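You operate a simulated robot arm through the tools that you are given. There is no shell and no other tool. Be economical: measure what you need, move in short steps, check, and stop when the job is done.

Carry out the task below with a simulated two-armed robot. There is one attempt and no reset: what you move stays moved.

JOB
Lower the block casting to LOW on the lift table, on the grey rubber pad.
Fine: pad on the table, casting on the pad; unlatch the lift crank, crank down, latch it; the other pad, castings, the trolley and its controls stay.

The check looks at the end state, three seconds after you hand in, the way a careful person would. Anything else that was tipped, shoved, dropped, spilled or broken makes it a failure.

ROBOT AND FRAMES
Two 7-joint arms with fingered hands on one trunk, on a base that drives. Base frame: it is fixed to the floor where the robot stands at the start and does not move with it; the origin is under the middle of the robot, x ahead of it, y to its left, z up. Units: mm, rad, N and s.
The left shoulder is at the start at [60, 177, 825], the right one opposite. Places, roughly: blue trolley [800, 0, 500]; brake latch of the blue trolley [500, 100, 700]; grey nut casting [750, -1500, 1000]; latch of the lift crank [500, 700, 1000]; plate of the lift table [800, 500, 700]; yellow plate of the blue trolley [500, 200, 700]. Payload 4 kg a hand.
Tool frame (each hand has its own): the origin (TCP) lies between the finger pads and is the grasp point; the fingertips stand 37 mm ahead of it; z points along the fingers, y is the line along which they close. Largest opening 124 mm; the body of the gripper starts 43 mm behind the TCP. The gripper is a hand of 3 fingers: y runs from the thumb to the fingers, the wrist lies at [-15, -108, -202] in the tool frame, and closing takes about 1.5 s.
Orientation is that of the tool frame in the base frame, as [roll, pitch, yaw] about the fixed x, y, z axes, in that order (R = Rz(yaw) Ry(pitch) Rx(roll)). With the fingers straight down and the wrist toward the robot, the tool's x, y and z point along [0, 1, 0], [1, 0, 0] and [0, 0, -1] of the base frame.

CONTROLS
- The arms move only by the tool move_arm. It takes "left_deltas", "right_deltas" or both (then of equal length, played together; a hand with none holds still); each is a list of rows, each an object (a shift or turn left out is 0, a gripper value left out holds the last) with "travel": the shift along the tool's x, y, z in mm, a list of three; "dr": the turn, a rotation vector about the tool's x, y, z in rad, a list of three. In form: [{"travel": [dx, dy, dz], "dr": [ax, ay, az]}, ...]. A call has 1 to 20 rows; each row shifts and turns the commanded pose from where the row before left it, along the tool's axes as they then stand. "left_gripper" and "right_gripper" are, for a hand that has rows, the opening in per cent of the stroke, from 0 (shut) to 100 (fully open), set as the call begins (left out, the last holds). A row lasts 0.2 s, in which the tool goes at most 50 mm and 0.15 rad; a call with a longer step from one row to the next is refused whole, and so is a gripper value outside its range. Where a pose cannot be reached the arm comes as near as it can. A force on the tool above 50 N (or 10 N above the force at the start of the call, whichever is more), or a blocked arm, ends the call early, and 0.2 s more pass. The fingers move at their own pace (about 72 mm/s each) and stop on an object; they squeeze with about 30 N. The grip force told is the motor's: it shows also when the fingers shut on nothing. Time passes only in rows, and 0.2 s behind the last, so rows that do not move let the fingers close. It gives the time, the measured TCP pose, the force on the tool (base axes), the opening and the grip force at its end, in the units of the frame above (readings bear some noise), with the torque about the TCP (base axes, N m) and any sound that the robot's microphone picked up, and new pictures: "views" is both (left out), scene, wrist or none (wrist: the cameras of the hands that moved).
- Cameras (640 x 400 px; columns grow to the right, rows downward): "scene" is now at [50.6, 35.1, 1486.5]; the picture's right is [0.38, -0.93, 0.00], its down [-0.54, -0.22, -0.81] and it looks along [0.75, 0.31, -0.58] (base axes); focal length 249 px, centre (320, 200). "left" rides on the left gripper at [-64, -76, -136] in its tool frame; the picture's right is [-0.84, -0.26, 0.48], its down [0.48, -0.76, 0.43] and it looks along [0.26, 0.60, 0.76] (tool axes); focal length 256 px, centre (320, 200). "right" rides on the right gripper at [64, -76, -137] in its tool frame; the picture's right is [-0.84, 0.26, -0.48], its down [-0.48, -0.76, 0.43] and it looks along [-0.25, 0.60, 0.76] (tool axes); focal length 256 px, centre (320, 200). There is no depth. A picture from a camera that has moved, and an enlarged one, comes with that camera's place and axes in the base frame and with its lens.
- slide_trunk(by): slides the trunk up (or, below 0, down) by that many mm; the arms and the scene camera ride with it, the base frame stays. It gives what a move gives, with no picture.
- base_move(legs): drives the robot by 1 to 6 legs, each [ahead, left, turn to the left] in mm, mm and rad, along the robot's own axes; the way and the turn of a leg run together, so that a leg with both is an arc; at most 1500 mm and 3.142 rad a leg. The arms and the cameras ride along, it lands a little off, and it stops where it bumps. It gives what a move gives, and a new picture of the scene camera.
- curl_fingers(index, middle, thumb_bend, thumb_turn, hand): sets how far each is bent, from 0 (flat) to 100 (curled in); at 30 the hand is open as for a grip, at 70 the pads meet at the TCP. One left out holds its place. A second passes; each finger stops where it meets its share of the squeeze, and holds until it gets a number again. A gripper value or a shape takes the hand back. It gives what a move gives, with no picture; readings hold the bend of each and the force on the fingers (four entries, about 0 where the hand has none), thumb and palm. thumb_turn goes from beside the hand (0) to across from the fingers (100), as for a grip.
- set_grasp(shape, hand): the hand has 3 fingers and takes this shape, open, in about a second: jaw (thumb against the fingers, like two jaws); tri (thumb and two fingers); tip (a fingertip pinch); poke (one finger out to press); point (the index stretched); flat (the hand flat); cup (the hand cupped); fist (a fist). The gripper value then closes the fingers along that shape, each until it touches; the sizes above hold for jaw. It gives what a move gives, with no picture.
- pan_tilt(pan, tilt): turns the head with the scene camera to pan (to the left, within 1.501 rad either way) and tilt (down, from -0.506 to 1.204), counted from straight ahead of the robot. It gives what a move gives, and a new picture of the scene camera.
- enlarge(camera, box): a new picture of the part [left, top, right, bottom] of that camera's present view, enlarged. The clock stands still meanwhile.
- job_done(): hands the job in; it is judged then, once.

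Work in short steps. Places have to be worked out from the pictures, the camera data and where the tool is seen: move nearer, look again, correct. Check each grasp and each placing, and mend what went wrong. You have 120 turns and 260 pictures in all, those below and enlarged ones among them. Open the grippers and draw the arms clear of the work before you hand the job in, unless the task says otherwise; then end with one line.

The tools are called by a JSON object that holds its "method" and its "body". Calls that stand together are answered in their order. move_arm: Moves the arms, as the interface text tells. Its arguments: {"type":"object","properties":{"left_deltas":{"type":"array"},"left_gripper":{"type":"number"},"right_deltas":{"type":"array"},"right_gripper":{"type":"number"},"views":{"type":"string","enum":["both","scene","wrist","none"]}},"required":[]} The other tools are called the same way: slide_trunk (by) slides the trunk up or down; set_grasp (shape, hand) gives the hand a shape; curl_fingers (index, middle, thumb_bend, thumb_turn, hand) moves the fingers one by one; base_move (legs) drives the base; pan_tilt (pan, tilt) turns the head that bears the scene camera; enlarge (camera, box) takes an enlarged picture of a part of a camera's view; job_done () hands the job in.

At the start:

```text
time: 0.0
left_position: [447.0, 523.5, 1198.7]
left_orientation: [-3.141, 0.001, 1.569]
left_force: [-0.5, 0.1, 0.7]
left_moment: [0.01, -0.01, 0.0]
left_finger_gap: 123.5
left_gripper_force: 0.1
left_shape: jaw
left_bend: [30.0, 30.0, 30.0, 98.0]
left_finger forces: [0.1, 0.0, 0.0, 0.0, 0.0, 0.0]
right_position: [604.7, 0.9, 1113.5]
right_orientation: [3.141, 0.001, 1.571]
right_force: [-0.3, 0.0, 0.6]
right_moment: [-0.04, -0.01, -0.03]
right_finger_gap: 123.8
right_gripper_force: 0.0
right_shape: jaw
right_bend: [30.0, 30.0, 30.0, 98.0]
right_finger forces: [0.0, 0.0, 0.0, 0.0, 0.0, 0.0]
trunk travel left (down, up): [-350.0, 240.0]
robot x, y, heading: [-2.5, -1.7, 0.001]
head pan, tilt: [0.389, 0.621]
```

scene: 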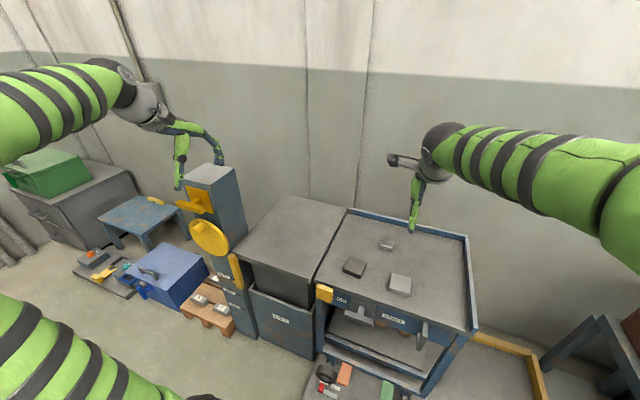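
right: 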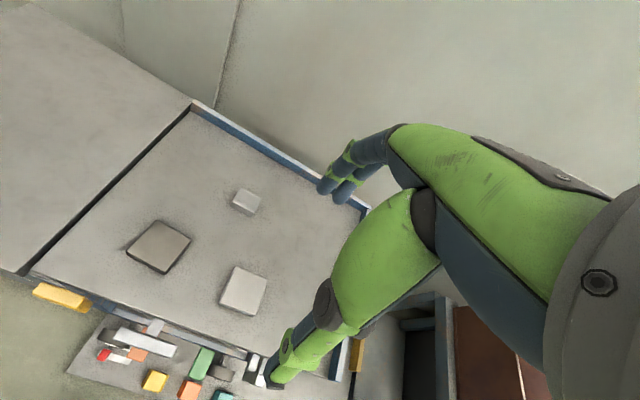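
left: 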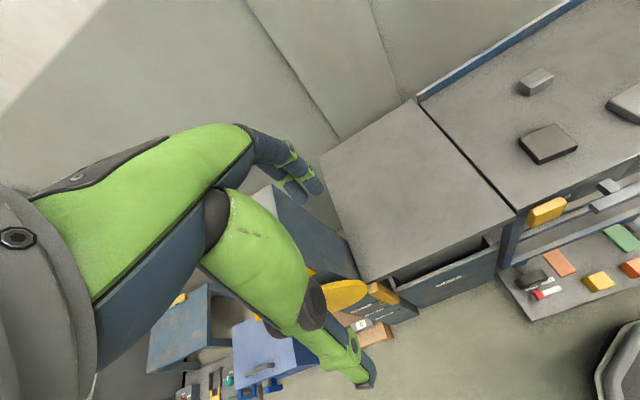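

The scene shows the trolley with three or so items on top and the lift table and column with a yellow wheel to its left. I'll enlarge these regions.

{"method": "enlarge", "body": {"camera": "scene", "box": [300, 200, 480, 312]}}

{"method": "enlarge", "body": {"camera": "scene", "box": [160, 150, 340, 350]}}

```text
3.56 times, centred on (390, 256) of scene
camera zoom: at [50.6, 35.1, 1486.5], right [0.38, -0.93, 0.0], down [-0.54, -0.22, -0.81], along [0.75, 0.31, -0.58], focal length 886 px, centre (71, 1)
```

zoom: 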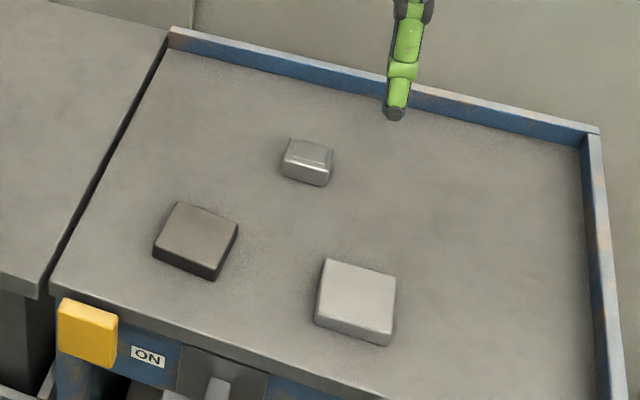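

```text
2.00 times, centred on (250, 250) of scene
camera zoom: at [50.6, 35.1, 1486.5], right [0.38, -0.93, 0.0], down [-0.54, -0.22, -0.81], along [0.75, 0.31, -0.58], focal length 498 px, centre (460, 100)
```

zoom: 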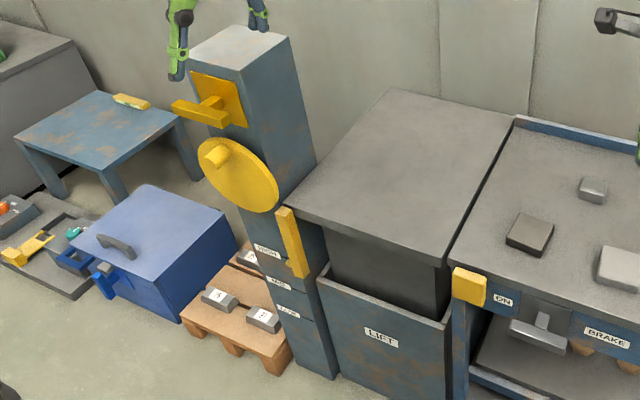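

The trolley top has a dark block, a light block and a small block. I'll look with the wrist camera and pan around to find the other pads and castings.

{"method": "enlarge", "body": {"camera": "right", "box": [100, 160, 300, 330]}}

{"method": "pan_tilt", "body": {"pan": -0.6, "tilt": 0.6}}

{"method": "pan_tilt", "body": {"pan": 0.9, "tilt": 0.75}}

```text
2.35 times, centred on (200, 245) of right
camera zoom: at [528.1, 63.8, 1251.0], right [0.26, -0.84, 0.48], down [-0.76, -0.48, -0.43], along [0.6, -0.25, -0.76], focal length 602 px, centre (602, 94)
```

zoom: 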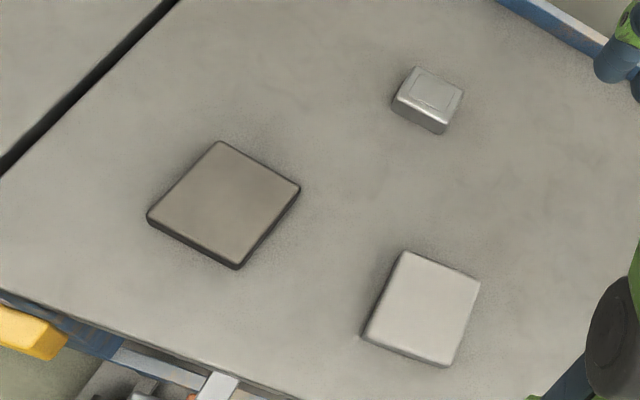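

```text
time: 1.3
left_position: [447.6, 524.3, 1198.2]
left_orientation: [3.141, -0.001, 1.571]
left_force: [0.3, 0.1, -0.2]
left_moment: [0.0, 0.01, 0.01]
left_finger_gap: 123.7
left_gripper_force: 0.1
left_shape: jaw
left_bend: [30.0, 30.0, 30.0, 98.0]
left_finger forces: [0.0, 0.0, 0.0, 0.0, 0.0, 0.0]
right_position: [602.9, 1.4, 1114.7]
right_orientation: [3.142, 0.001, 1.571]
right_force: [0.5, 0.2, 1.4]
right_moment: [0.0, 0.01, -0.01]
right_finger_gap: 123.7
right_gripper_force: 0.1
right_shape: jaw
right_bend: [30.0, 30.0, 30.0, 98.0]
right_finger forces: [0.1, 0.0, 0.0, 0.0, 0.0, 0.0]
trunk travel left (down, up): [-350.0, 240.0]
robot x, y, heading: [0.4, 1.8, 0.0]
head pan, tilt: [-0.6, 0.6]
camera scene: at [42.4, -48.1, 1488.3], right [-0.56, -0.83, 0.0], down [-0.47, 0.32, -0.83], along [0.68, -0.47, -0.56], focal length 249 px, centre (320, 200)
```

scene: 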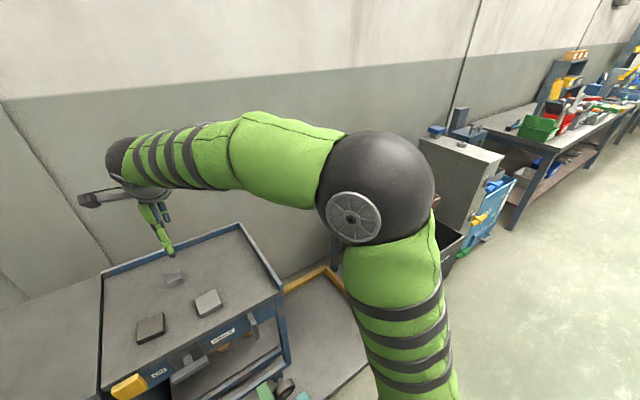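

```text
time: 2.9
left_position: [446.5, 524.7, 1197.1]
left_orientation: [3.141, 0.0, 1.572]
left_force: [0.7, -0.2, 0.6]
left_moment: [-0.01, -0.01, 0.01]
left_finger_gap: 123.4
left_gripper_force: 0.0
left_shape: jaw
left_bend: [30.0, 30.0, 30.0, 98.0]
left_finger forces: [0.0, 0.1, 0.0, 0.1, 0.1, 0.1]
right_position: [603.9, 1.6, 1113.8]
right_orientation: [3.141, 0.001, 1.57]
right_force: [0.7, 0.2, -1.3]
right_moment: [0.01, 0.0, -0.02]
right_finger_gap: 123.4
right_gripper_force: 0.0
right_shape: jaw
right_bend: [30.0, 30.0, 30.0, 98.0]
right_finger forces: [0.0, 0.0, 0.0, 0.0, 0.0, 0.0]
trunk travel left (down, up): [-350.0, 240.0]
robot x, y, heading: [0.3, 2.8, 0.003]
head pan, tilt: [0.901, 0.75]
camera scene: at [20.9, 66.7, 1475.4], right [0.78, -0.62, 0.0], down [-0.42, -0.53, -0.73], along [0.45, 0.57, -0.68], focal length 249 px, centre (320, 200)
```

scene: 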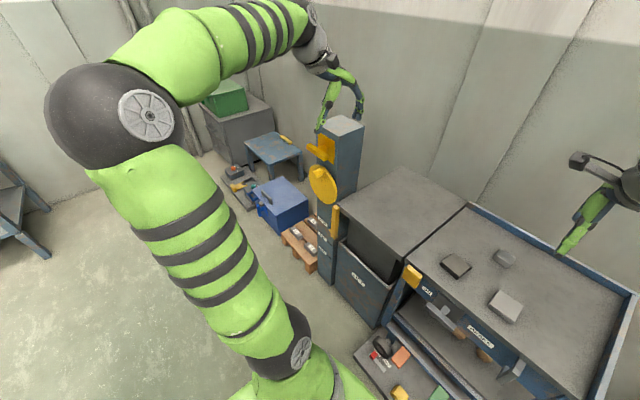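

Dark flat block is near (657,143,756), the light one near (647,-20), and the small one near (804,58). I'll lower the right hand a bit for a close look.

{"method": "move_arm", "body": {"right_deltas": [{"travel": [0, -10, 40]}, {"travel": [0, -10, 40]}, {"travel": [0, -10, 40]}, {"travel": [0, -10, 40]}, {"travel": [0, -10, 40]}, {"travel": [0, 0, 0]}], "views": "wrist"}}

{"method": "pan_tilt", "body": {"pan": 0.3, "tilt": 0.9}}

{"method": "enlarge", "body": {"camera": "right", "box": [60, 60, 320, 300]}}

{"method": "enlarge", "body": {"camera": "scene", "box": [240, 100, 440, 230]}}

```text
time: 4.3
left_position: [447.4, 523.9, 1197.4]
left_orientation: [3.141, -0.001, 1.571]
left_force: [0.2, -1.1, 0.1]
left_moment: [0.03, -0.03, 0.02]
left_finger_gap: 123.8
left_gripper_force: 0.2
left_shape: jaw
left_bend: [30.0, 30.0, 30.0, 98.0]
left_finger forces: [0.0, 0.0, 0.0, 0.1, 0.0, 0.0]
right_position: [553.7, -1.0, 914.1]
right_orientation: [-3.141, 0.0, 1.571]
right_force: [0.4, -0.1, -0.1]
right_moment: [-0.01, 0.01, 0.0]
right_finger_gap: 123.7
right_gripper_force: 0.0
right_shape: jaw
right_bend: [30.0, 30.0, 30.0, 98.0]
right_finger forces: [0.1, 0.0, 0.0, 0.0, 0.0, 0.0]
trunk travel left (down, up): [-350.0, 240.0]
robot x, y, heading: [-2.2, -0.5, -0.001]
head pan, tilt: [0.901, 0.75]
camera right: at [477.8, 63.0, 1051.5], right [0.26, -0.84, 0.48], down [-0.76, -0.48, -0.43], along [0.6, -0.25, -0.76], focal length 256 px, centre (320, 200)
```

right: 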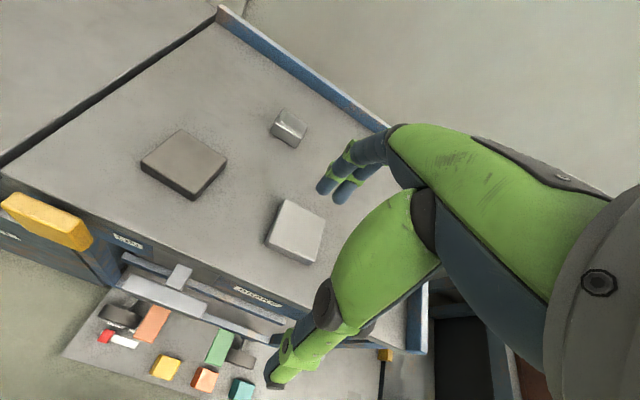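

```text
time: 5.3
left_position: [447.7, 523.7, 1198.7]
left_orientation: [-3.14, 0.0, 1.573]
left_force: [0.1, -0.5, 0.5]
left_moment: [0.01, -0.04, 0.0]
left_finger_gap: 123.5
left_gripper_force: 0.0
left_shape: jaw
left_bend: [30.0, 30.0, 30.0, 98.0]
left_finger forces: [0.0, 0.0, 0.0, 0.0, 0.0, 0.0]
right_position: [553.8, 0.5, 915.0]
right_orientation: [3.141, 0.0, 1.569]
right_force: [-0.3, -0.4, 0.0]
right_moment: [-0.02, 0.01, 0.02]
right_finger_gap: 123.8
right_gripper_force: 0.0
right_shape: jaw
right_bend: [30.0, 30.0, 30.0, 98.0]
right_finger forces: [0.1, 0.0, 0.1, 0.0, 0.1, 0.1]
trunk travel left (down, up): [-350.0, 240.0]
robot x, y, heading: [-3.8, -1.8, 0.004]
head pan, tilt: [0.3, 0.901]
camera scene: at [41.5, 24.2, 1463.5], right [0.3, -0.95, 0.0], down [-0.75, -0.23, -0.62], along [0.59, 0.18, -0.78], focal length 249 px, centre (320, 200)
```

scene: 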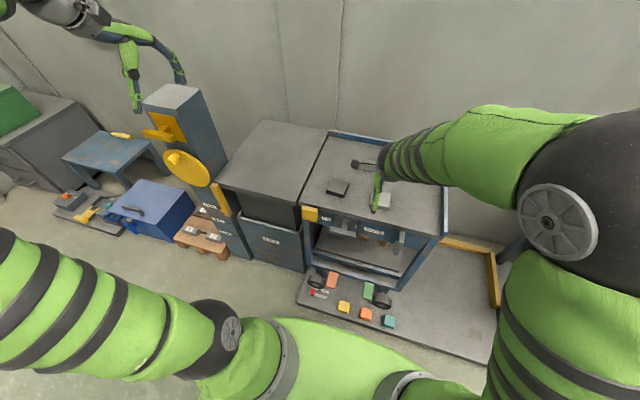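

```text
1.67 times, centred on (190, 180) of right
camera zoom: at [477.9, 63.3, 1051.9], right [0.26, -0.84, 0.48], down [-0.76, -0.48, -0.43], along [0.6, -0.25, -0.76], focal length 427 px, centre (537, 233)
```

zoom: 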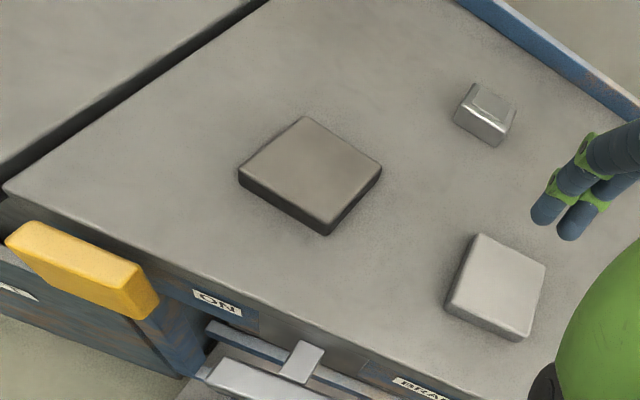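

```text
3.08 times, centred on (340, 165) of scene
camera zoom: at [41.5, 24.2, 1463.5], right [0.3, -0.95, 0.0], down [-0.75, -0.23, -0.62], along [0.59, 0.18, -0.78], focal length 766 px, centre (258, 308)
```

zoom: 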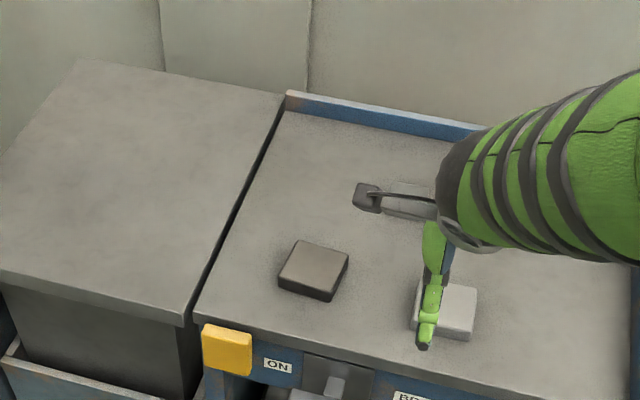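

I'll take tight zooms of each item to tell pad from casting.

{"method": "enlarge", "body": {"camera": "right", "box": [255, 95, 335, 145]}}

{"method": "enlarge", "body": {"camera": "right", "box": [250, 190, 346, 270]}}

{"method": "enlarge", "body": {"camera": "right", "box": [130, 120, 240, 206]}}

{"method": "enlarge", "body": {"camera": "scene", "box": [130, 80, 320, 280]}}

```text
8.00 times, centred on (295, 120) of right
camera zoom: at [477.9, 63.3, 1051.9], right [0.26, -0.84, 0.48], down [-0.76, -0.48, -0.43], along [0.6, -0.25, -0.76], focal length 2048 px, centre (520, 840)
```

zoom: 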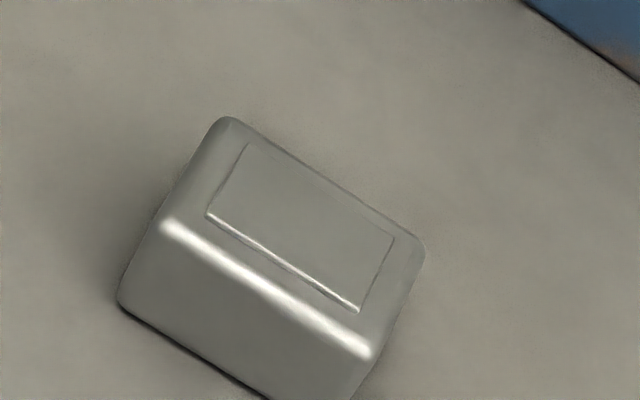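

```text
5.00 times, centred on (298, 230) of right
camera zoom: at [477.9, 63.3, 1051.9], right [0.26, -0.84, 0.48], down [-0.76, -0.48, -0.43], along [0.6, -0.25, -0.76], focal length 1280 px, centre (430, 50)
```

zoom: 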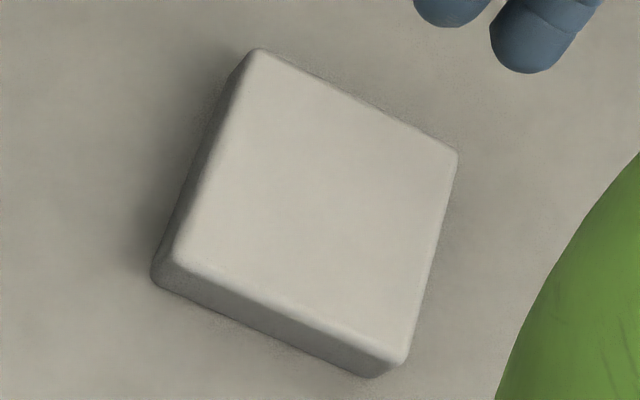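

```text
4.65 times, centred on (185, 163) of right
camera zoom: at [477.9, 63.3, 1051.9], right [0.26, -0.84, 0.48], down [-0.76, -0.48, -0.43], along [0.6, -0.25, -0.76], focal length 1191 px, centre (948, 372)
```

zoom: 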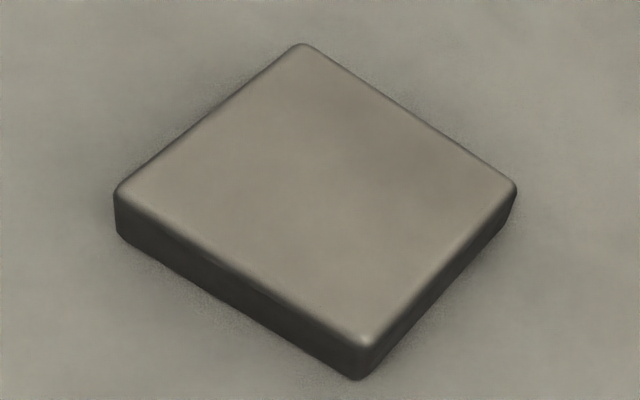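

```text
2.00 times, centred on (225, 180) of scene
camera zoom: at [41.5, 24.2, 1463.5], right [0.3, -0.95, 0.0], down [-0.75, -0.23, -0.62], along [0.59, 0.18, -0.78], focal length 498 px, centre (510, 240)
```

zoom: 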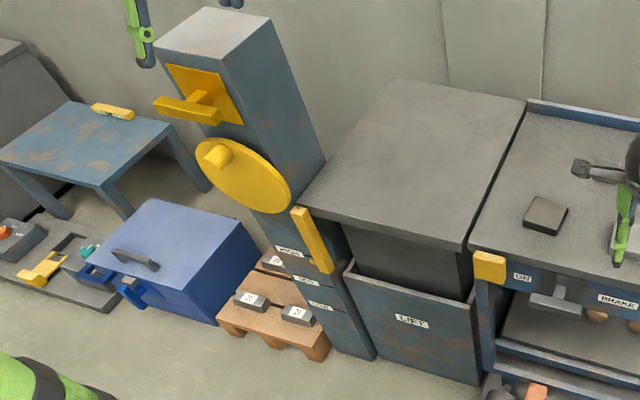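

The light square is matte with mid-grey sides; the dark square has near-black sides and a sheen, so the dark one may be black rubber and the light one grey. I'll look from directly above the dark one to judge the real colours.

{"method": "move_arm", "body": {"right_deltas": [{"travel": [16, 36, 0]}, {"travel": [16, 36, 0]}, {"travel": [16, 36, 0]}, {"travel": [16, 36, 0]}, {"travel": [16, 36, 0]}, {"travel": [0, 0, 0]}], "views": "wrist"}}

{"method": "enlarge", "body": {"camera": "scene", "box": [160, 190, 260, 270]}}

{"method": "enlarge", "body": {"camera": "scene", "box": [300, 140, 420, 220]}}

```text
time: 6.7
left_position: [446.7, 524.1, 1197.5]
left_orientation: [-3.141, 0.001, 1.57]
left_force: [0.3, 0.8, 0.2]
left_moment: [-0.02, -0.04, 0.04]
left_finger_gap: 123.9
left_gripper_force: 0.1
left_shape: jaw
left_bend: [30.0, 30.0, 30.0, 98.0]
left_finger forces: [0.0, 0.0, 0.0, 0.1, 0.0, 0.0]
right_position: [733.1, 83.3, 915.3]
right_orientation: [3.141, 0.0, 1.571]
right_force: [0.1, -0.3, -0.2]
right_moment: [0.0, 0.01, 0.0]
right_finger_gap: 123.6
right_gripper_force: 0.0
right_shape: jaw
right_bend: [30.0, 30.0, 30.0, 98.0]
right_finger forces: [0.0, 0.0, 0.0, 0.0, 0.0, 0.1]
trunk travel left (down, up): [-350.0, 240.0]
robot x, y, heading: [-1.9, -2.1, 0.004]
head pan, tilt: [0.3, 0.901]
camera right: at [657.0, 145.2, 1052.3], right [0.26, -0.84, 0.48], down [-0.76, -0.48, -0.43], along [0.6, -0.25, -0.76], focal length 256 px, centre (320, 200)
```

right: 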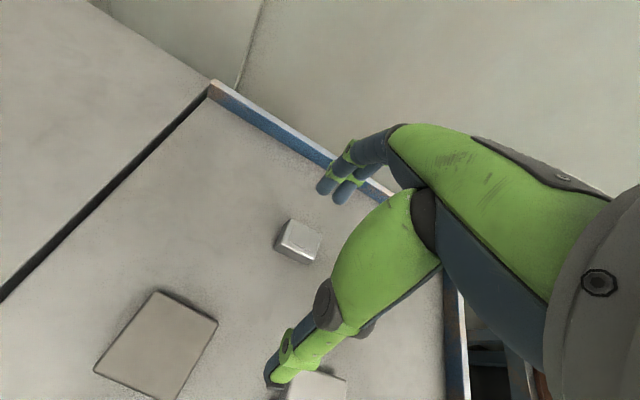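

```text
5.00 times, centred on (210, 230) of scene
camera zoom: at [41.5, 24.1, 1463.5], right [0.3, -0.96, 0.0], down [-0.75, -0.23, -0.62], along [0.59, 0.18, -0.78], focal length 1245 px, centre (870, 50)
```

zoom: 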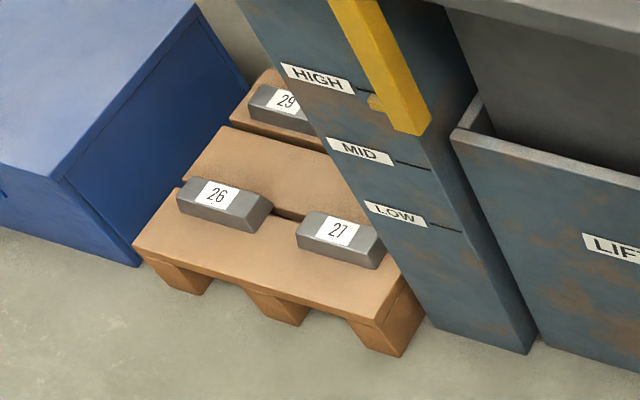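

```text
5.00 times, centred on (360, 180) of scene
camera zoom: at [41.5, 24.1, 1463.5], right [0.3, -0.96, 0.0], down [-0.75, -0.23, -0.62], along [0.59, 0.18, -0.78], focal length 1245 px, centre (120, 300)
```

zoom: 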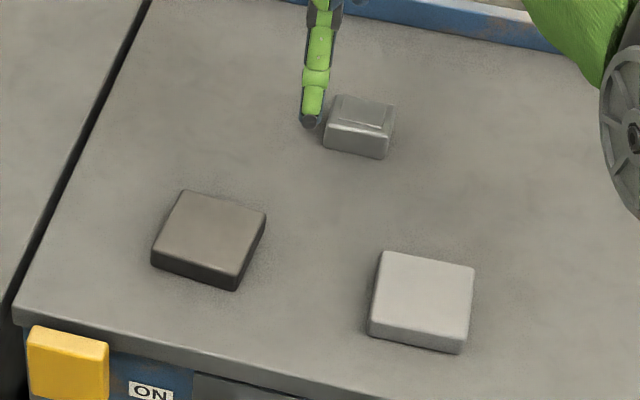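

Vertical faces compared with the white "ON" label show the light square is mid-grey and the dark one nearly black, so I take the light square at (646,-20) as the grey rubber pad and the small metallic block as the casting. I move the right hand above the grey pad.

{"method": "move_arm", "body": {"right_deltas": [{"travel": [-26, -22, 16]}, {"travel": [-26, -22, 16]}, {"travel": [-26, -22, 16]}, {"travel": [-26, -21, 17]}, {"travel": [0, 0, 0]}], "right_gripper": 100}}

{"method": "enlarge", "body": {"camera": "right", "box": [240, 100, 400, 300]}}

```text
time: 7.9
left_position: [447.0, 523.9, 1197.0]
left_orientation: [-3.142, 0.0, 1.571]
left_force: [-0.1, 0.3, -0.1]
left_moment: [0.0, 0.02, -0.04]
left_finger_gap: 123.5
left_gripper_force: 0.1
left_shape: jaw
left_bend: [30.0, 30.0, 30.0, 98.0]
left_finger forces: [0.1, 0.0, 0.0, 0.0, 0.0, 0.0]
right_position: [647.4, -24.0, 848.8]
right_orientation: [-3.141, 0.0, 1.57]
right_force: [0.5, 0.6, 0.1]
right_moment: [0.0, -0.03, -0.01]
right_finger_gap: 123.4
right_gripper_force: 0.0
right_shape: jaw
right_bend: [30.0, 30.0, 30.0, 98.0]
right_finger forces: [0.0, 0.0, 0.0, 0.0, 0.0, 0.0]
trunk travel left (down, up): [-350.0, 240.0]
robot x, y, heading: [2.1, -2.7, -0.002]
head pan, tilt: [0.3, 0.901]
camera scene: at [41.6, 24.1, 1463.5], right [0.3, -0.96, 0.0], down [-0.75, -0.23, -0.62], along [0.59, 0.18, -0.78], focal length 249 px, centre (320, 200)
camera right: at [571.1, 39.0, 986.5], right [0.26, -0.84, 0.48], down [-0.76, -0.48, -0.43], along [0.6, -0.25, -0.76], focal length 256 px, centre (320, 200)
```

scene: 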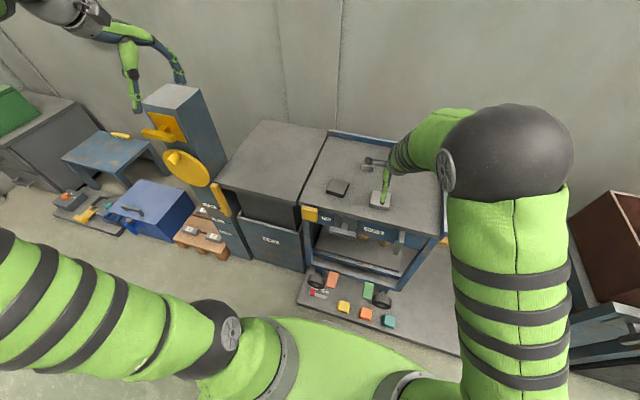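
right: 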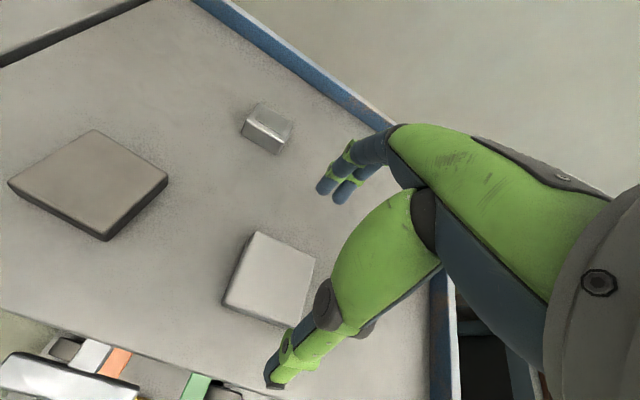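

```text
2.00 times, centred on (320, 200) of right
camera zoom: at [571.1, 39.0, 986.5], right [0.26, -0.84, 0.48], down [-0.76, -0.48, -0.43], along [0.6, -0.25, -0.76], focal length 512 px, centre (320, 200)
```

zoom: 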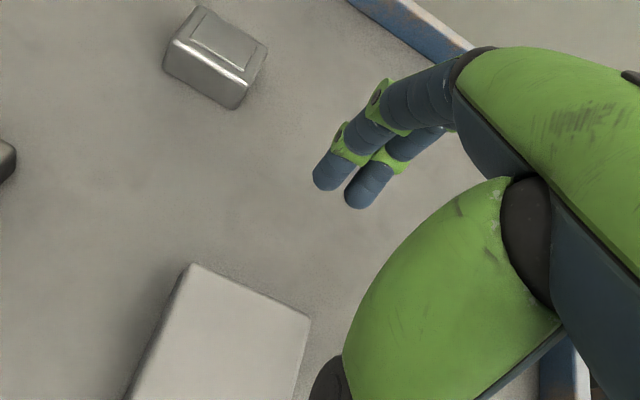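

Triangulation puts the pad's top at z≈759 (table ≈743). I lower to TCP z≈788, centred on the pad.

{"method": "move_arm", "body": {"right_deltas": [{"travel": [1, -1, 20]}, {"travel": [1, 0, 20]}, {"travel": [1, 0, 12]}, {"travel": [0, 0, 9]}, {"travel": [0, 0, 0]}]}}

{"method": "enlarge", "body": {"camera": "right", "box": [200, 150, 400, 400]}}

{"method": "enlarge", "body": {"camera": "scene", "box": [340, 150, 420, 220]}}

```text
time: 9.1
left_position: [447.8, 523.7, 1197.7]
left_orientation: [3.141, -0.001, 1.571]
left_force: [-0.2, -0.4, 0.1]
left_moment: [0.03, -0.03, 0.0]
left_finger_gap: 123.6
left_gripper_force: 0.0
left_shape: jaw
left_bend: [30.0, 30.0, 30.0, 98.0]
left_finger forces: [0.0, 0.1, 0.1, 0.2, 0.0, 0.0]
right_position: [646.2, -20.6, 787.7]
right_orientation: [3.141, -0.001, 1.572]
right_force: [0.2, 0.4, 0.3]
right_moment: [0.0, 0.01, 0.0]
right_finger_gap: 123.8
right_gripper_force: 0.1
right_shape: jaw
right_bend: [30.0, 30.0, 30.0, 98.0]
right_finger forces: [0.0, 0.0, 0.0, 0.0, 0.1, 0.0]
trunk travel left (down, up): [-350.0, 240.0]
robot x, y, heading: [0.8, -4.3, 0.0]
head pan, tilt: [0.3, 0.901]
camera scene: at [41.6, 24.1, 1463.5], right [0.3, -0.96, 0.0], down [-0.75, -0.23, -0.62], along [0.59, 0.18, -0.78], focal length 249 px, centre (320, 200)
camera right: at [570.5, 42.8, 924.5], right [0.26, -0.84, 0.48], down [-0.76, -0.48, -0.43], along [0.6, -0.26, -0.76], focal length 256 px, centre (320, 200)
```

scene: 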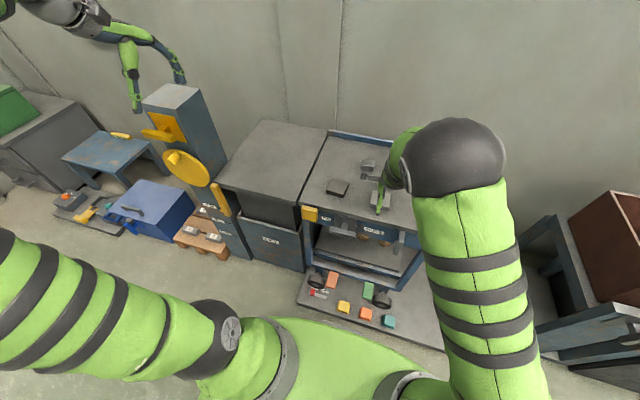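
right: 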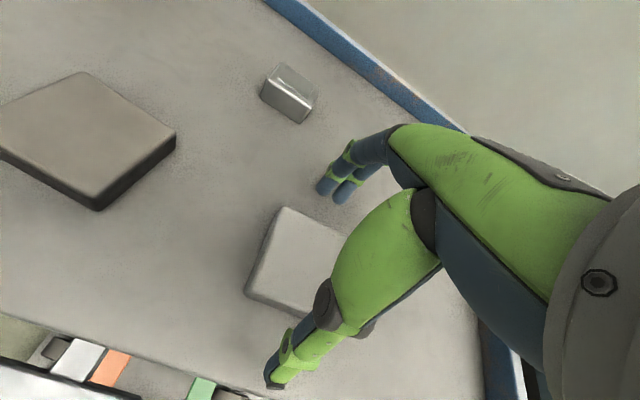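

```text
1.60 times, centred on (300, 275) of right
camera zoom: at [570.5, 42.8, 924.5], right [0.26, -0.84, 0.48], down [-0.76, -0.48, -0.43], along [0.6, -0.26, -0.76], focal length 410 px, centre (352, 80)
```

zoom: 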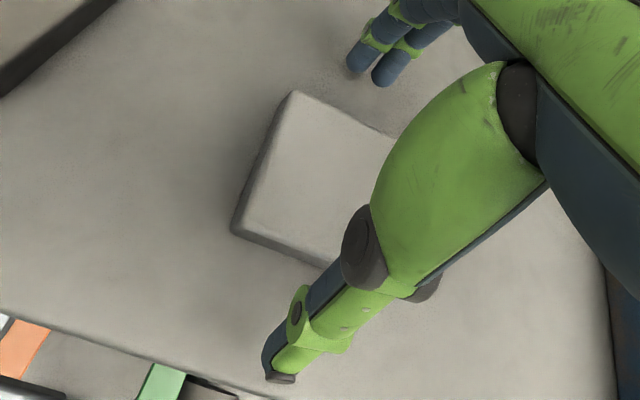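

```text
5.71 times, centred on (380, 185) of scene
camera zoom: at [41.6, 24.1, 1463.5], right [0.3, -0.96, 0.0], down [-0.75, -0.23, -0.62], along [0.59, 0.18, -0.78], focal length 1423 px, centre (-23, 286)
```

zoom: 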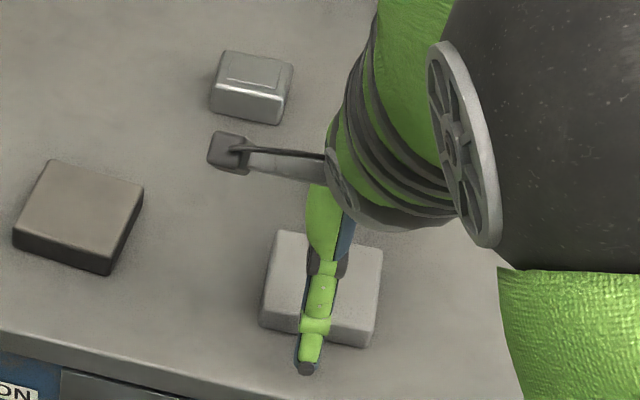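

The hand straddles the pad without contact; I go 7 mm lower and close.

{"method": "move_arm", "body": {"right_deltas": [{"travel": [0, 0, 2]}, {"travel": [0, 0, 2]}, {"travel": [0, 0, 3]}, {"travel": [0, 0, 0]}], "views": "none"}}

{"method": "move_arm", "body": {"right_deltas": [{"travel": [0, 0, 0]}, {"travel": [0, 0, 0]}, {"travel": [0, 0, 0]}, {"travel": [0, 0, 0]}, {"travel": [0, 0, 0]}, {"travel": [0, 0, 0]}, {"travel": [0, 0, 0]}, {"travel": [0, 0, 0]}], "right_gripper": 0, "views": "wrist"}}

```text
time: 10.1
left_position: [447.7, 523.9, 1197.5]
left_orientation: [-3.141, -0.001, 1.572]
left_force: [-1.2, -0.1, 0.2]
left_moment: [-0.01, 0.02, 0.0]
left_finger_gap: 123.2
left_gripper_force: 0.1
left_shape: jaw
left_bend: [30.0, 30.0, 30.0, 98.0]
left_finger forces: [0.0, 0.0, 0.0, 0.0, 0.0, 0.0]
right_position: [645.9, -19.7, 780.0]
right_orientation: [-3.142, 0.0, 1.571]
right_force: [-0.8, -0.5, 1.2]
right_moment: [-0.03, 0.0, -0.01]
right_finger_gap: 123.6
right_gripper_force: 0.0
right_shape: jaw
right_bend: [30.0, 30.0, 30.0, 98.0]
right_finger forces: [0.0, 0.1, 0.1, 0.0, 0.0, 0.1]
trunk travel left (down, up): [-350.0, 240.0]
robot x, y, heading: [-0.7, 2.6, 0.003]
head pan, tilt: [0.3, 0.901]
```

```text
time: 11.9
left_position: [446.0, 525.7, 1198.3]
left_orientation: [-3.141, -0.001, 1.571]
left_force: [0.5, 1.0, 0.2]
left_moment: [0.01, -0.02, 0.03]
left_finger_gap: 123.6
left_gripper_force: 0.1
left_shape: jaw
left_bend: [30.0, 30.0, 30.0, 98.0]
left_finger forces: [0.0, 0.1, 0.0, 0.0, 0.0, 0.0]
right_position: [646.8, -20.4, 781.3]
right_orientation: [3.139, 0.0, 1.572]
right_force: [1.4, 0.0, 7.9]
right_moment: [0.03, 0.25, -0.03]
right_finger_gap: 70.4
right_gripper_force: 29.9
right_shape: jaw
right_bend: [41.0, 44.0, 53.0, 99.0]
right_finger forces: [18.5, 10.0, 0.1, 0.1, 28.6, 0.0]
trunk travel left (down, up): [-350.0, 240.0]
robot x, y, heading: [-1.8, -4.9, -0.002]
head pan, tilt: [0.3, 0.901]
camera right: at [570.0, 42.9, 918.4], right [0.26, -0.84, 0.48], down [-0.76, -0.48, -0.44], along [0.6, -0.25, -0.76], focal length 256 px, centre (320, 200)
```

right: 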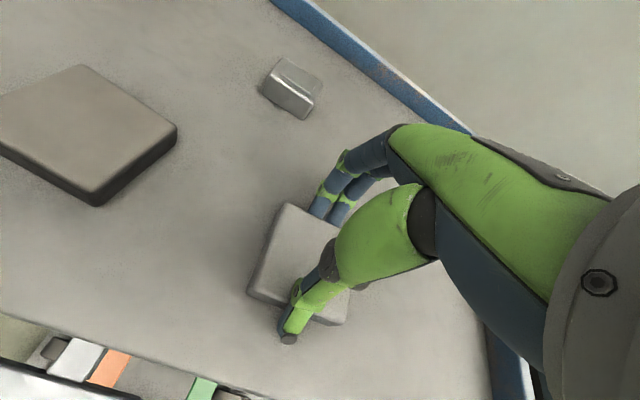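

The pad is gripped at a 70 mm gap. I lift it and read the weight.

{"method": "move_arm", "body": {"right_deltas": [{"travel": [0, 0, -10]}, {"travel": [0, 0, -20]}, {"travel": [0, 0, -30]}, {"travel": [0, 0, -30]}, {"travel": [0, 0, -30]}, {"travel": [0, 0, 0]}, {"travel": [0, 0, 0]}]}}

{"method": "enlarge", "body": {"camera": "right", "box": [200, 150, 400, 400]}}

```text
time: 13.5
left_position: [448.8, 525.5, 1196.6]
left_orientation: [3.141, 0.0, 1.571]
left_force: [0.4, 0.4, 0.6]
left_moment: [-0.01, -0.01, -0.03]
left_finger_gap: 123.5
left_gripper_force: 0.1
left_shape: jaw
left_bend: [30.0, 30.0, 30.0, 98.0]
left_finger forces: [0.0, 0.0, 0.1, 0.0, 0.1, 0.1]
right_position: [646.2, -22.5, 898.7]
right_orientation: [-3.141, 0.0, 1.572]
right_force: [-0.7, 0.0, -1.1]
right_moment: [0.0, 0.01, 0.02]
right_finger_gap: 70.0
right_gripper_force: 29.2
right_shape: jaw
right_bend: [41.0, 44.0, 53.0, 99.0]
right_finger forces: [18.2, 10.1, 0.0, 0.0, 24.3, 0.0]
trunk travel left (down, up): [-350.0, 240.0]
robot x, y, heading: [-3.9, -0.1, 0.005]
head pan, tilt: [0.3, 0.901]
camera scene: at [41.7, 24.2, 1463.5], right [0.3, -0.96, 0.0], down [-0.75, -0.23, -0.62], along [0.59, 0.18, -0.78], focal length 249 px, centre (320, 200)
camera right: at [571.5, 41.0, 1036.6], right [0.26, -0.84, 0.48], down [-0.76, -0.48, -0.43], along [0.6, -0.25, -0.76], focal length 256 px, centre (320, 200)
```

scene: 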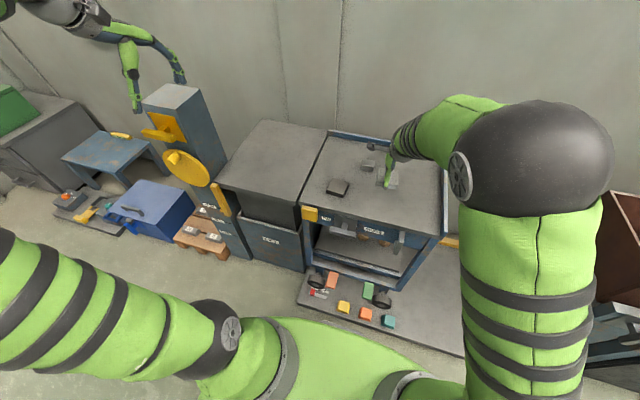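
right: 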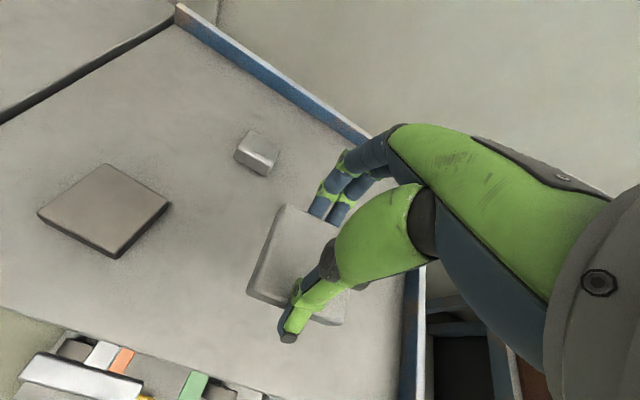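

```text
1.60 times, centred on (300, 275) of right
camera zoom: at [571.5, 41.0, 1036.6], right [0.26, -0.84, 0.48], down [-0.76, -0.48, -0.43], along [0.6, -0.25, -0.76], focal length 410 px, centre (352, 80)
```

zoom: 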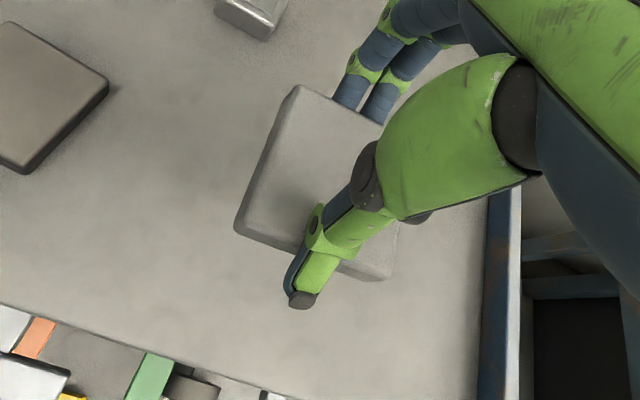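

The weight is about 1.1 N, which suits rubber, not steel. I draw the left arm in and raise it, then drive 250 mm left so both trolley and lift table are in the right hand's reach.

{"method": "move_arm", "body": {"left_deltas": [{"travel": [0, -30, -15]}, {"travel": [0, -30, -15]}, {"travel": [0, -30, -15]}, {"travel": [0, -20, -15]}, {"travel": [0, 0, 0]}], "views": "none"}}

{"method": "base_move", "body": {"legs": [[0, 250, 0]]}}

```text
time: 14.7
left_position: [337.8, 523.7, 1256.9]
left_orientation: [3.14, 0.0, 1.57]
left_force: [0.6, -0.1, 0.1]
left_moment: [0.01, 0.02, -0.02]
left_finger_gap: 123.8
left_gripper_force: 0.0
left_shape: jaw
left_bend: [30.0, 30.0, 30.0, 98.0]
left_finger forces: [0.0, 0.0, 0.0, 0.0, 0.1, 0.0]
right_position: [648.5, -22.1, 899.5]
right_orientation: [-3.14, -0.001, 1.57]
right_force: [-0.7, -0.8, -1.0]
right_moment: [-0.03, -0.04, -0.01]
right_finger_gap: 70.1
right_gripper_force: 29.7
right_shape: jaw
right_bend: [41.0, 44.0, 53.0, 99.0]
right_finger forces: [18.2, 10.1, 0.1, 0.0, 24.3, 0.0]
trunk travel left (down, up): [-350.0, 240.0]
robot x, y, heading: [3.3, 1.6, -0.002]
head pan, tilt: [0.3, 0.901]
```

```text
time: 16.5
left_position: [338.3, 772.6, 1257.7]
left_orientation: [-3.141, -0.001, 1.572]
left_force: [0.5, 0.3, -0.1]
left_moment: [0.0, -0.01, 0.03]
left_finger_gap: 123.7
left_gripper_force: 0.1
left_shape: jaw
left_bend: [30.0, 30.0, 30.0, 98.0]
left_finger forces: [0.1, 0.1, 0.0, 0.0, 0.1, 0.0]
right_position: [647.4, 225.8, 898.5]
right_orientation: [3.142, 0.0, 1.571]
right_force: [0.1, -0.2, -1.1]
right_moment: [-0.01, 0.01, -0.01]
right_finger_gap: 70.0
right_gripper_force: 30.3
right_shape: jaw
right_bend: [41.0, 44.0, 53.0, 99.0]
right_finger forces: [18.2, 10.1, 0.1, 0.0, 24.2, 0.0]
trunk travel left (down, up): [-350.0, 240.0]
robot x, y, heading: [-4.5, 248.7, 0.003]
head pan, tilt: [0.3, 0.901]
camera scene: at [41.6, 272.6, 1463.5], right [0.3, -0.96, 0.0], down [-0.75, -0.23, -0.62], along [0.59, 0.18, -0.78], focal length 249 px, centre (320, 200)
```

scene: 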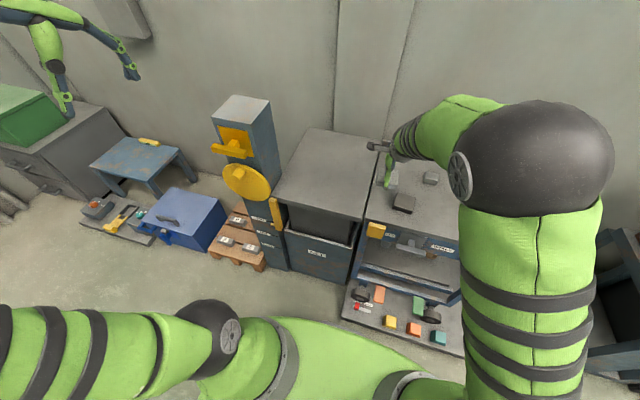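

Table plate spans about x 565–1000, y 285–605. I carry the pad over to (690,420), staying high.

{"method": "move_arm", "body": {"right_deltas": [{"travel": [38, 8, 0]}, {"travel": [39, 9, 0]}, {"travel": [39, 9, 0]}, {"travel": [39, 9, 0]}, {"travel": [39, 8, 0]}, {"travel": [0, 0, 0]}]}}

```text
time: 17.9
left_position: [337.6, 770.9, 1256.5]
left_orientation: [3.14, 0.0, 1.571]
left_force: [0.6, -0.2, 1.1]
left_moment: [0.0, 0.0, -0.03]
left_finger_gap: 123.1
left_gripper_force: 0.0
left_shape: jaw
left_bend: [30.0, 30.0, 30.0, 98.0]
left_finger forces: [0.1, 0.0, 0.0, 0.1, 0.1, 0.0]
right_position: [689.5, 421.9, 900.5]
right_orientation: [-3.141, 0.001, 1.57]
right_force: [0.4, -0.1, -1.4]
right_moment: [0.0, -0.02, 0.01]
right_finger_gap: 69.9
right_gripper_force: 30.1
right_shape: jaw
right_bend: [42.0, 44.0, 53.0, 99.0]
right_finger forces: [18.0, 10.0, 0.0, 0.0, 24.1, 0.0]
trunk travel left (down, up): [-350.0, 240.0]
robot x, y, heading: [-0.7, 246.4, -0.003]
head pan, tilt: [0.3, 0.901]
camera scene: at [41.6, 272.0, 1463.5], right [0.3, -0.96, 0.0], down [-0.75, -0.23, -0.62], along [0.59, 0.18, -0.78], focal length 249 px, centre (320, 200)
camera right: at [613.9, 484.9, 1038.3], right [0.26, -0.84, 0.48], down [-0.76, -0.48, -0.43], along [0.6, -0.26, -0.76], focal length 256 px, centre (320, 200)
```

scene: 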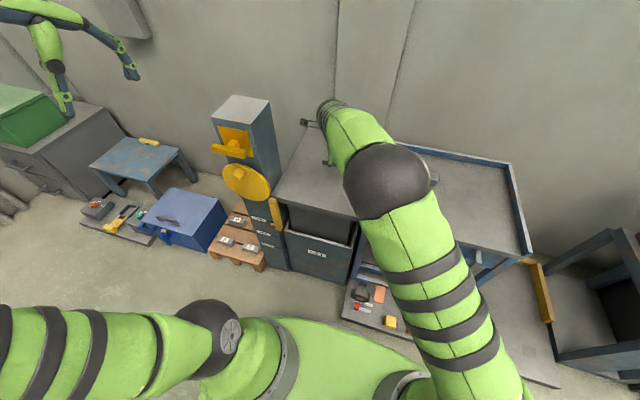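
right: 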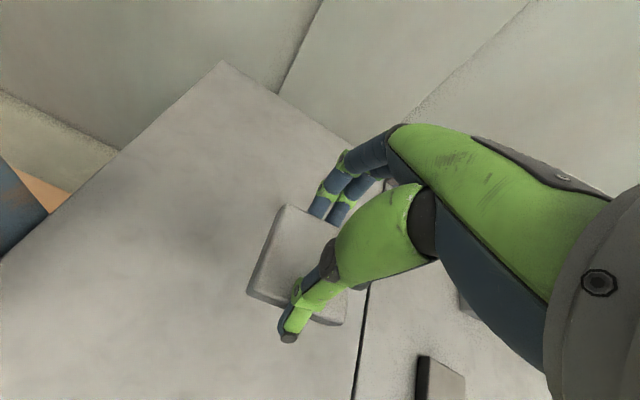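

I lower to just above the expected contact height (TCP ≈ 790), then creep.

{"method": "move_arm", "body": {"right_deltas": [{"travel": [0, 0, 25]}, {"travel": [0, 0, 30]}, {"travel": [0, 0, 30]}, {"travel": [0, 0, 20]}, {"travel": [0, 0, 0]}], "views": "wrist"}}

{"method": "move_arm", "body": {"right_deltas": [{"travel": [0, 0, 3]}, {"travel": [0, 0, 3]}, {"travel": [0, 0, 3]}, {"travel": [0, 0, 2]}, {"travel": [0, 0, 2]}, {"travel": [0, 0, 2]}], "views": "wrist"}}

```text
time: 19.1
left_position: [337.5, 771.5, 1257.4]
left_orientation: [3.141, -0.001, 1.571]
left_force: [-0.1, 1.4, -1.2]
left_moment: [0.03, 0.0, 0.01]
left_finger_gap: 123.6
left_gripper_force: 0.0
left_shape: jaw
left_bend: [30.0, 30.0, 30.0, 98.0]
left_finger forces: [0.0, 0.0, 0.0, 0.1, 0.1, 0.0]
right_position: [689.2, 419.5, 795.1]
right_orientation: [-3.141, -0.001, 1.572]
right_force: [0.8, -0.1, -1.4]
right_moment: [0.04, -0.02, -0.04]
right_finger_gap: 70.2
right_gripper_force: 29.8
right_shape: jaw
right_bend: [42.0, 44.0, 53.0, 99.0]
right_finger forces: [18.0, 10.0, 0.0, 0.0, 24.1, 0.1]
trunk travel left (down, up): [-350.0, 240.0]
robot x, y, heading: [-3.9, 249.5, 0.003]
head pan, tilt: [0.3, 0.901]
camera right: at [613.3, 483.1, 931.6], right [0.26, -0.84, 0.48], down [-0.76, -0.48, -0.43], along [0.6, -0.25, -0.76], focal length 256 px, centre (320, 200)
```

right: 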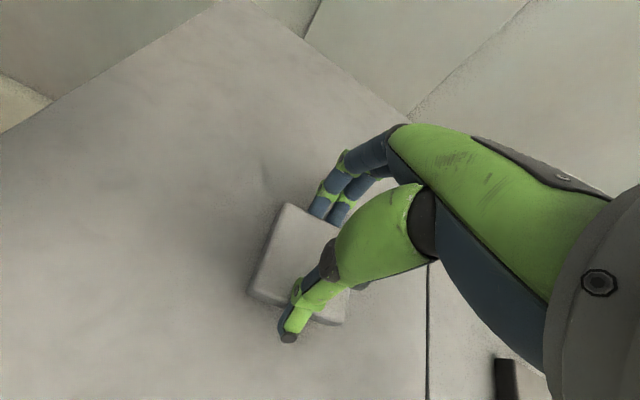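

```text
time: 20.5
left_position: [336.3, 771.0, 1257.8]
left_orientation: [3.139, 0.001, 1.571]
left_force: [-0.5, -0.2, -0.2]
left_moment: [0.03, 0.01, 0.02]
left_finger_gap: 123.6
left_gripper_force: 0.1
left_shape: jaw
left_bend: [30.0, 30.0, 30.0, 98.0]
left_finger forces: [0.0, 0.0, 0.1, 0.0, 0.0, 0.0]
right_position: [691.0, 420.6, 783.3]
right_orientation: [3.134, -0.004, 1.57]
right_force: [-0.6, -2.6, 30.8]
right_moment: [-0.05, 0.78, -0.07]
right_finger_gap: 70.2
right_gripper_force: 30.4
right_shape: jaw
right_bend: [42.0, 44.0, 53.0, 100.0]
right_finger forces: [18.2, 10.1, 0.0, 0.0, 41.5, 0.0]
trunk travel left (down, up): [-350.0, 240.0]
robot x, y, heading: [1.8, 248.8, 0.002]
head pan, tilt: [0.3, 0.901]
camera right: at [613.5, 483.1, 921.0], right [0.25, -0.84, 0.48], down [-0.76, -0.48, -0.44], along [0.6, -0.25, -0.76], focal length 256 px, centre (320, 200)
```

right: 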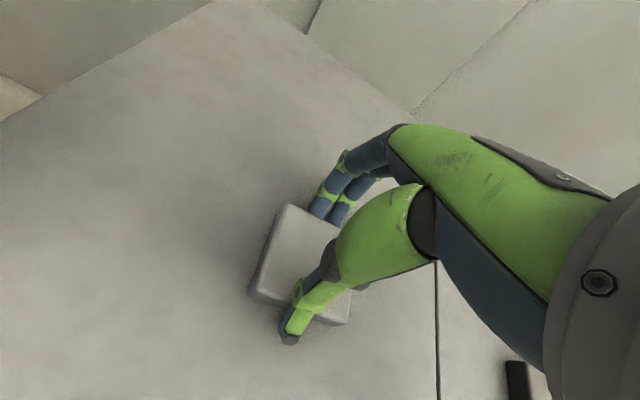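

Contact at TCP z≈783 with ~31 N; I ease 2 mm up, open, and rise straight.

{"method": "move_arm", "body": {"right_deltas": [{"travel": [0, 0, -2]}, {"travel": [0, 0, 0]}], "views": "none"}}

{"method": "move_arm", "body": {"right_deltas": [{"travel": [0, 0, 0]}, {"travel": [0, 0, 0]}, {"travel": [0, 0, 0]}, {"travel": [0, 0, 0]}, {"travel": [0, 0, 0]}, {"travel": [0, 0, -20]}, {"travel": [0, 0, -40]}, {"travel": [0, 0, -40]}, {"travel": [0, 0, -20]}, {"travel": [0, 0, 0]}], "right_gripper": 100, "views": "wrist"}}

```text
time: 21.1
left_position: [336.5, 770.9, 1256.5]
left_orientation: [3.14, 0.0, 1.57]
left_force: [-0.9, -0.2, 0.2]
left_moment: [-0.01, -0.04, 0.01]
left_finger_gap: 123.8
left_gripper_force: 0.1
left_shape: jaw
left_bend: [30.0, 30.0, 30.0, 98.0]
left_finger forces: [0.0, 0.0, 0.1, 0.1, 0.0, 0.0]
right_position: [690.3, 421.5, 783.0]
right_orientation: [3.139, -0.001, 1.572]
right_force: [5.7, -2.3, 30.4]
right_moment: [-0.05, 0.48, -0.05]
right_finger_gap: 70.1
right_gripper_force: 30.1
right_shape: jaw
right_bend: [41.0, 44.0, 53.0, 100.0]
right_finger forces: [20.7, 12.1, 0.1, 0.0, 37.9, 0.0]
trunk travel left (down, up): [-350.0, 240.0]
robot x, y, heading: [-0.4, 249.8, -0.002]
head pan, tilt: [0.3, 0.901]
```

```text
time: 23.3
left_position: [337.5, 771.2, 1257.6]
left_orientation: [-3.141, -0.002, 1.571]
left_force: [0.1, -0.5, 0.3]
left_moment: [0.02, 0.0, -0.03]
left_finger_gap: 123.6
left_gripper_force: 0.2
left_shape: jaw
left_bend: [30.0, 30.0, 30.0, 98.0]
left_finger forces: [0.0, 0.1, 0.0, 0.0, 0.1, 0.1]
right_position: [690.2, 420.4, 902.4]
right_orientation: [-3.141, 0.0, 1.57]
right_force: [-0.3, -0.8, -0.3]
right_moment: [0.02, 0.02, 0.01]
right_finger_gap: 124.1
right_gripper_force: 0.1
right_shape: jaw
right_bend: [30.0, 30.0, 30.0, 98.0]
right_finger forces: [0.1, 0.1, 0.0, 0.0, 0.2, 0.0]
trunk travel left (down, up): [-350.0, 240.0]
robot x, y, heading: [1.7, 249.1, 0.004]
head pan, tilt: [0.3, 0.901]
camera right: at [613.3, 482.6, 1038.8], right [0.26, -0.84, 0.48], down [-0.76, -0.48, -0.43], along [0.6, -0.25, -0.76], focal length 256 px, centre (320, 200)
```

right: 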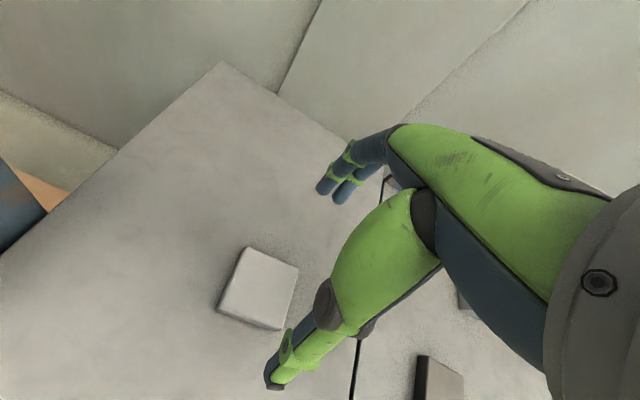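

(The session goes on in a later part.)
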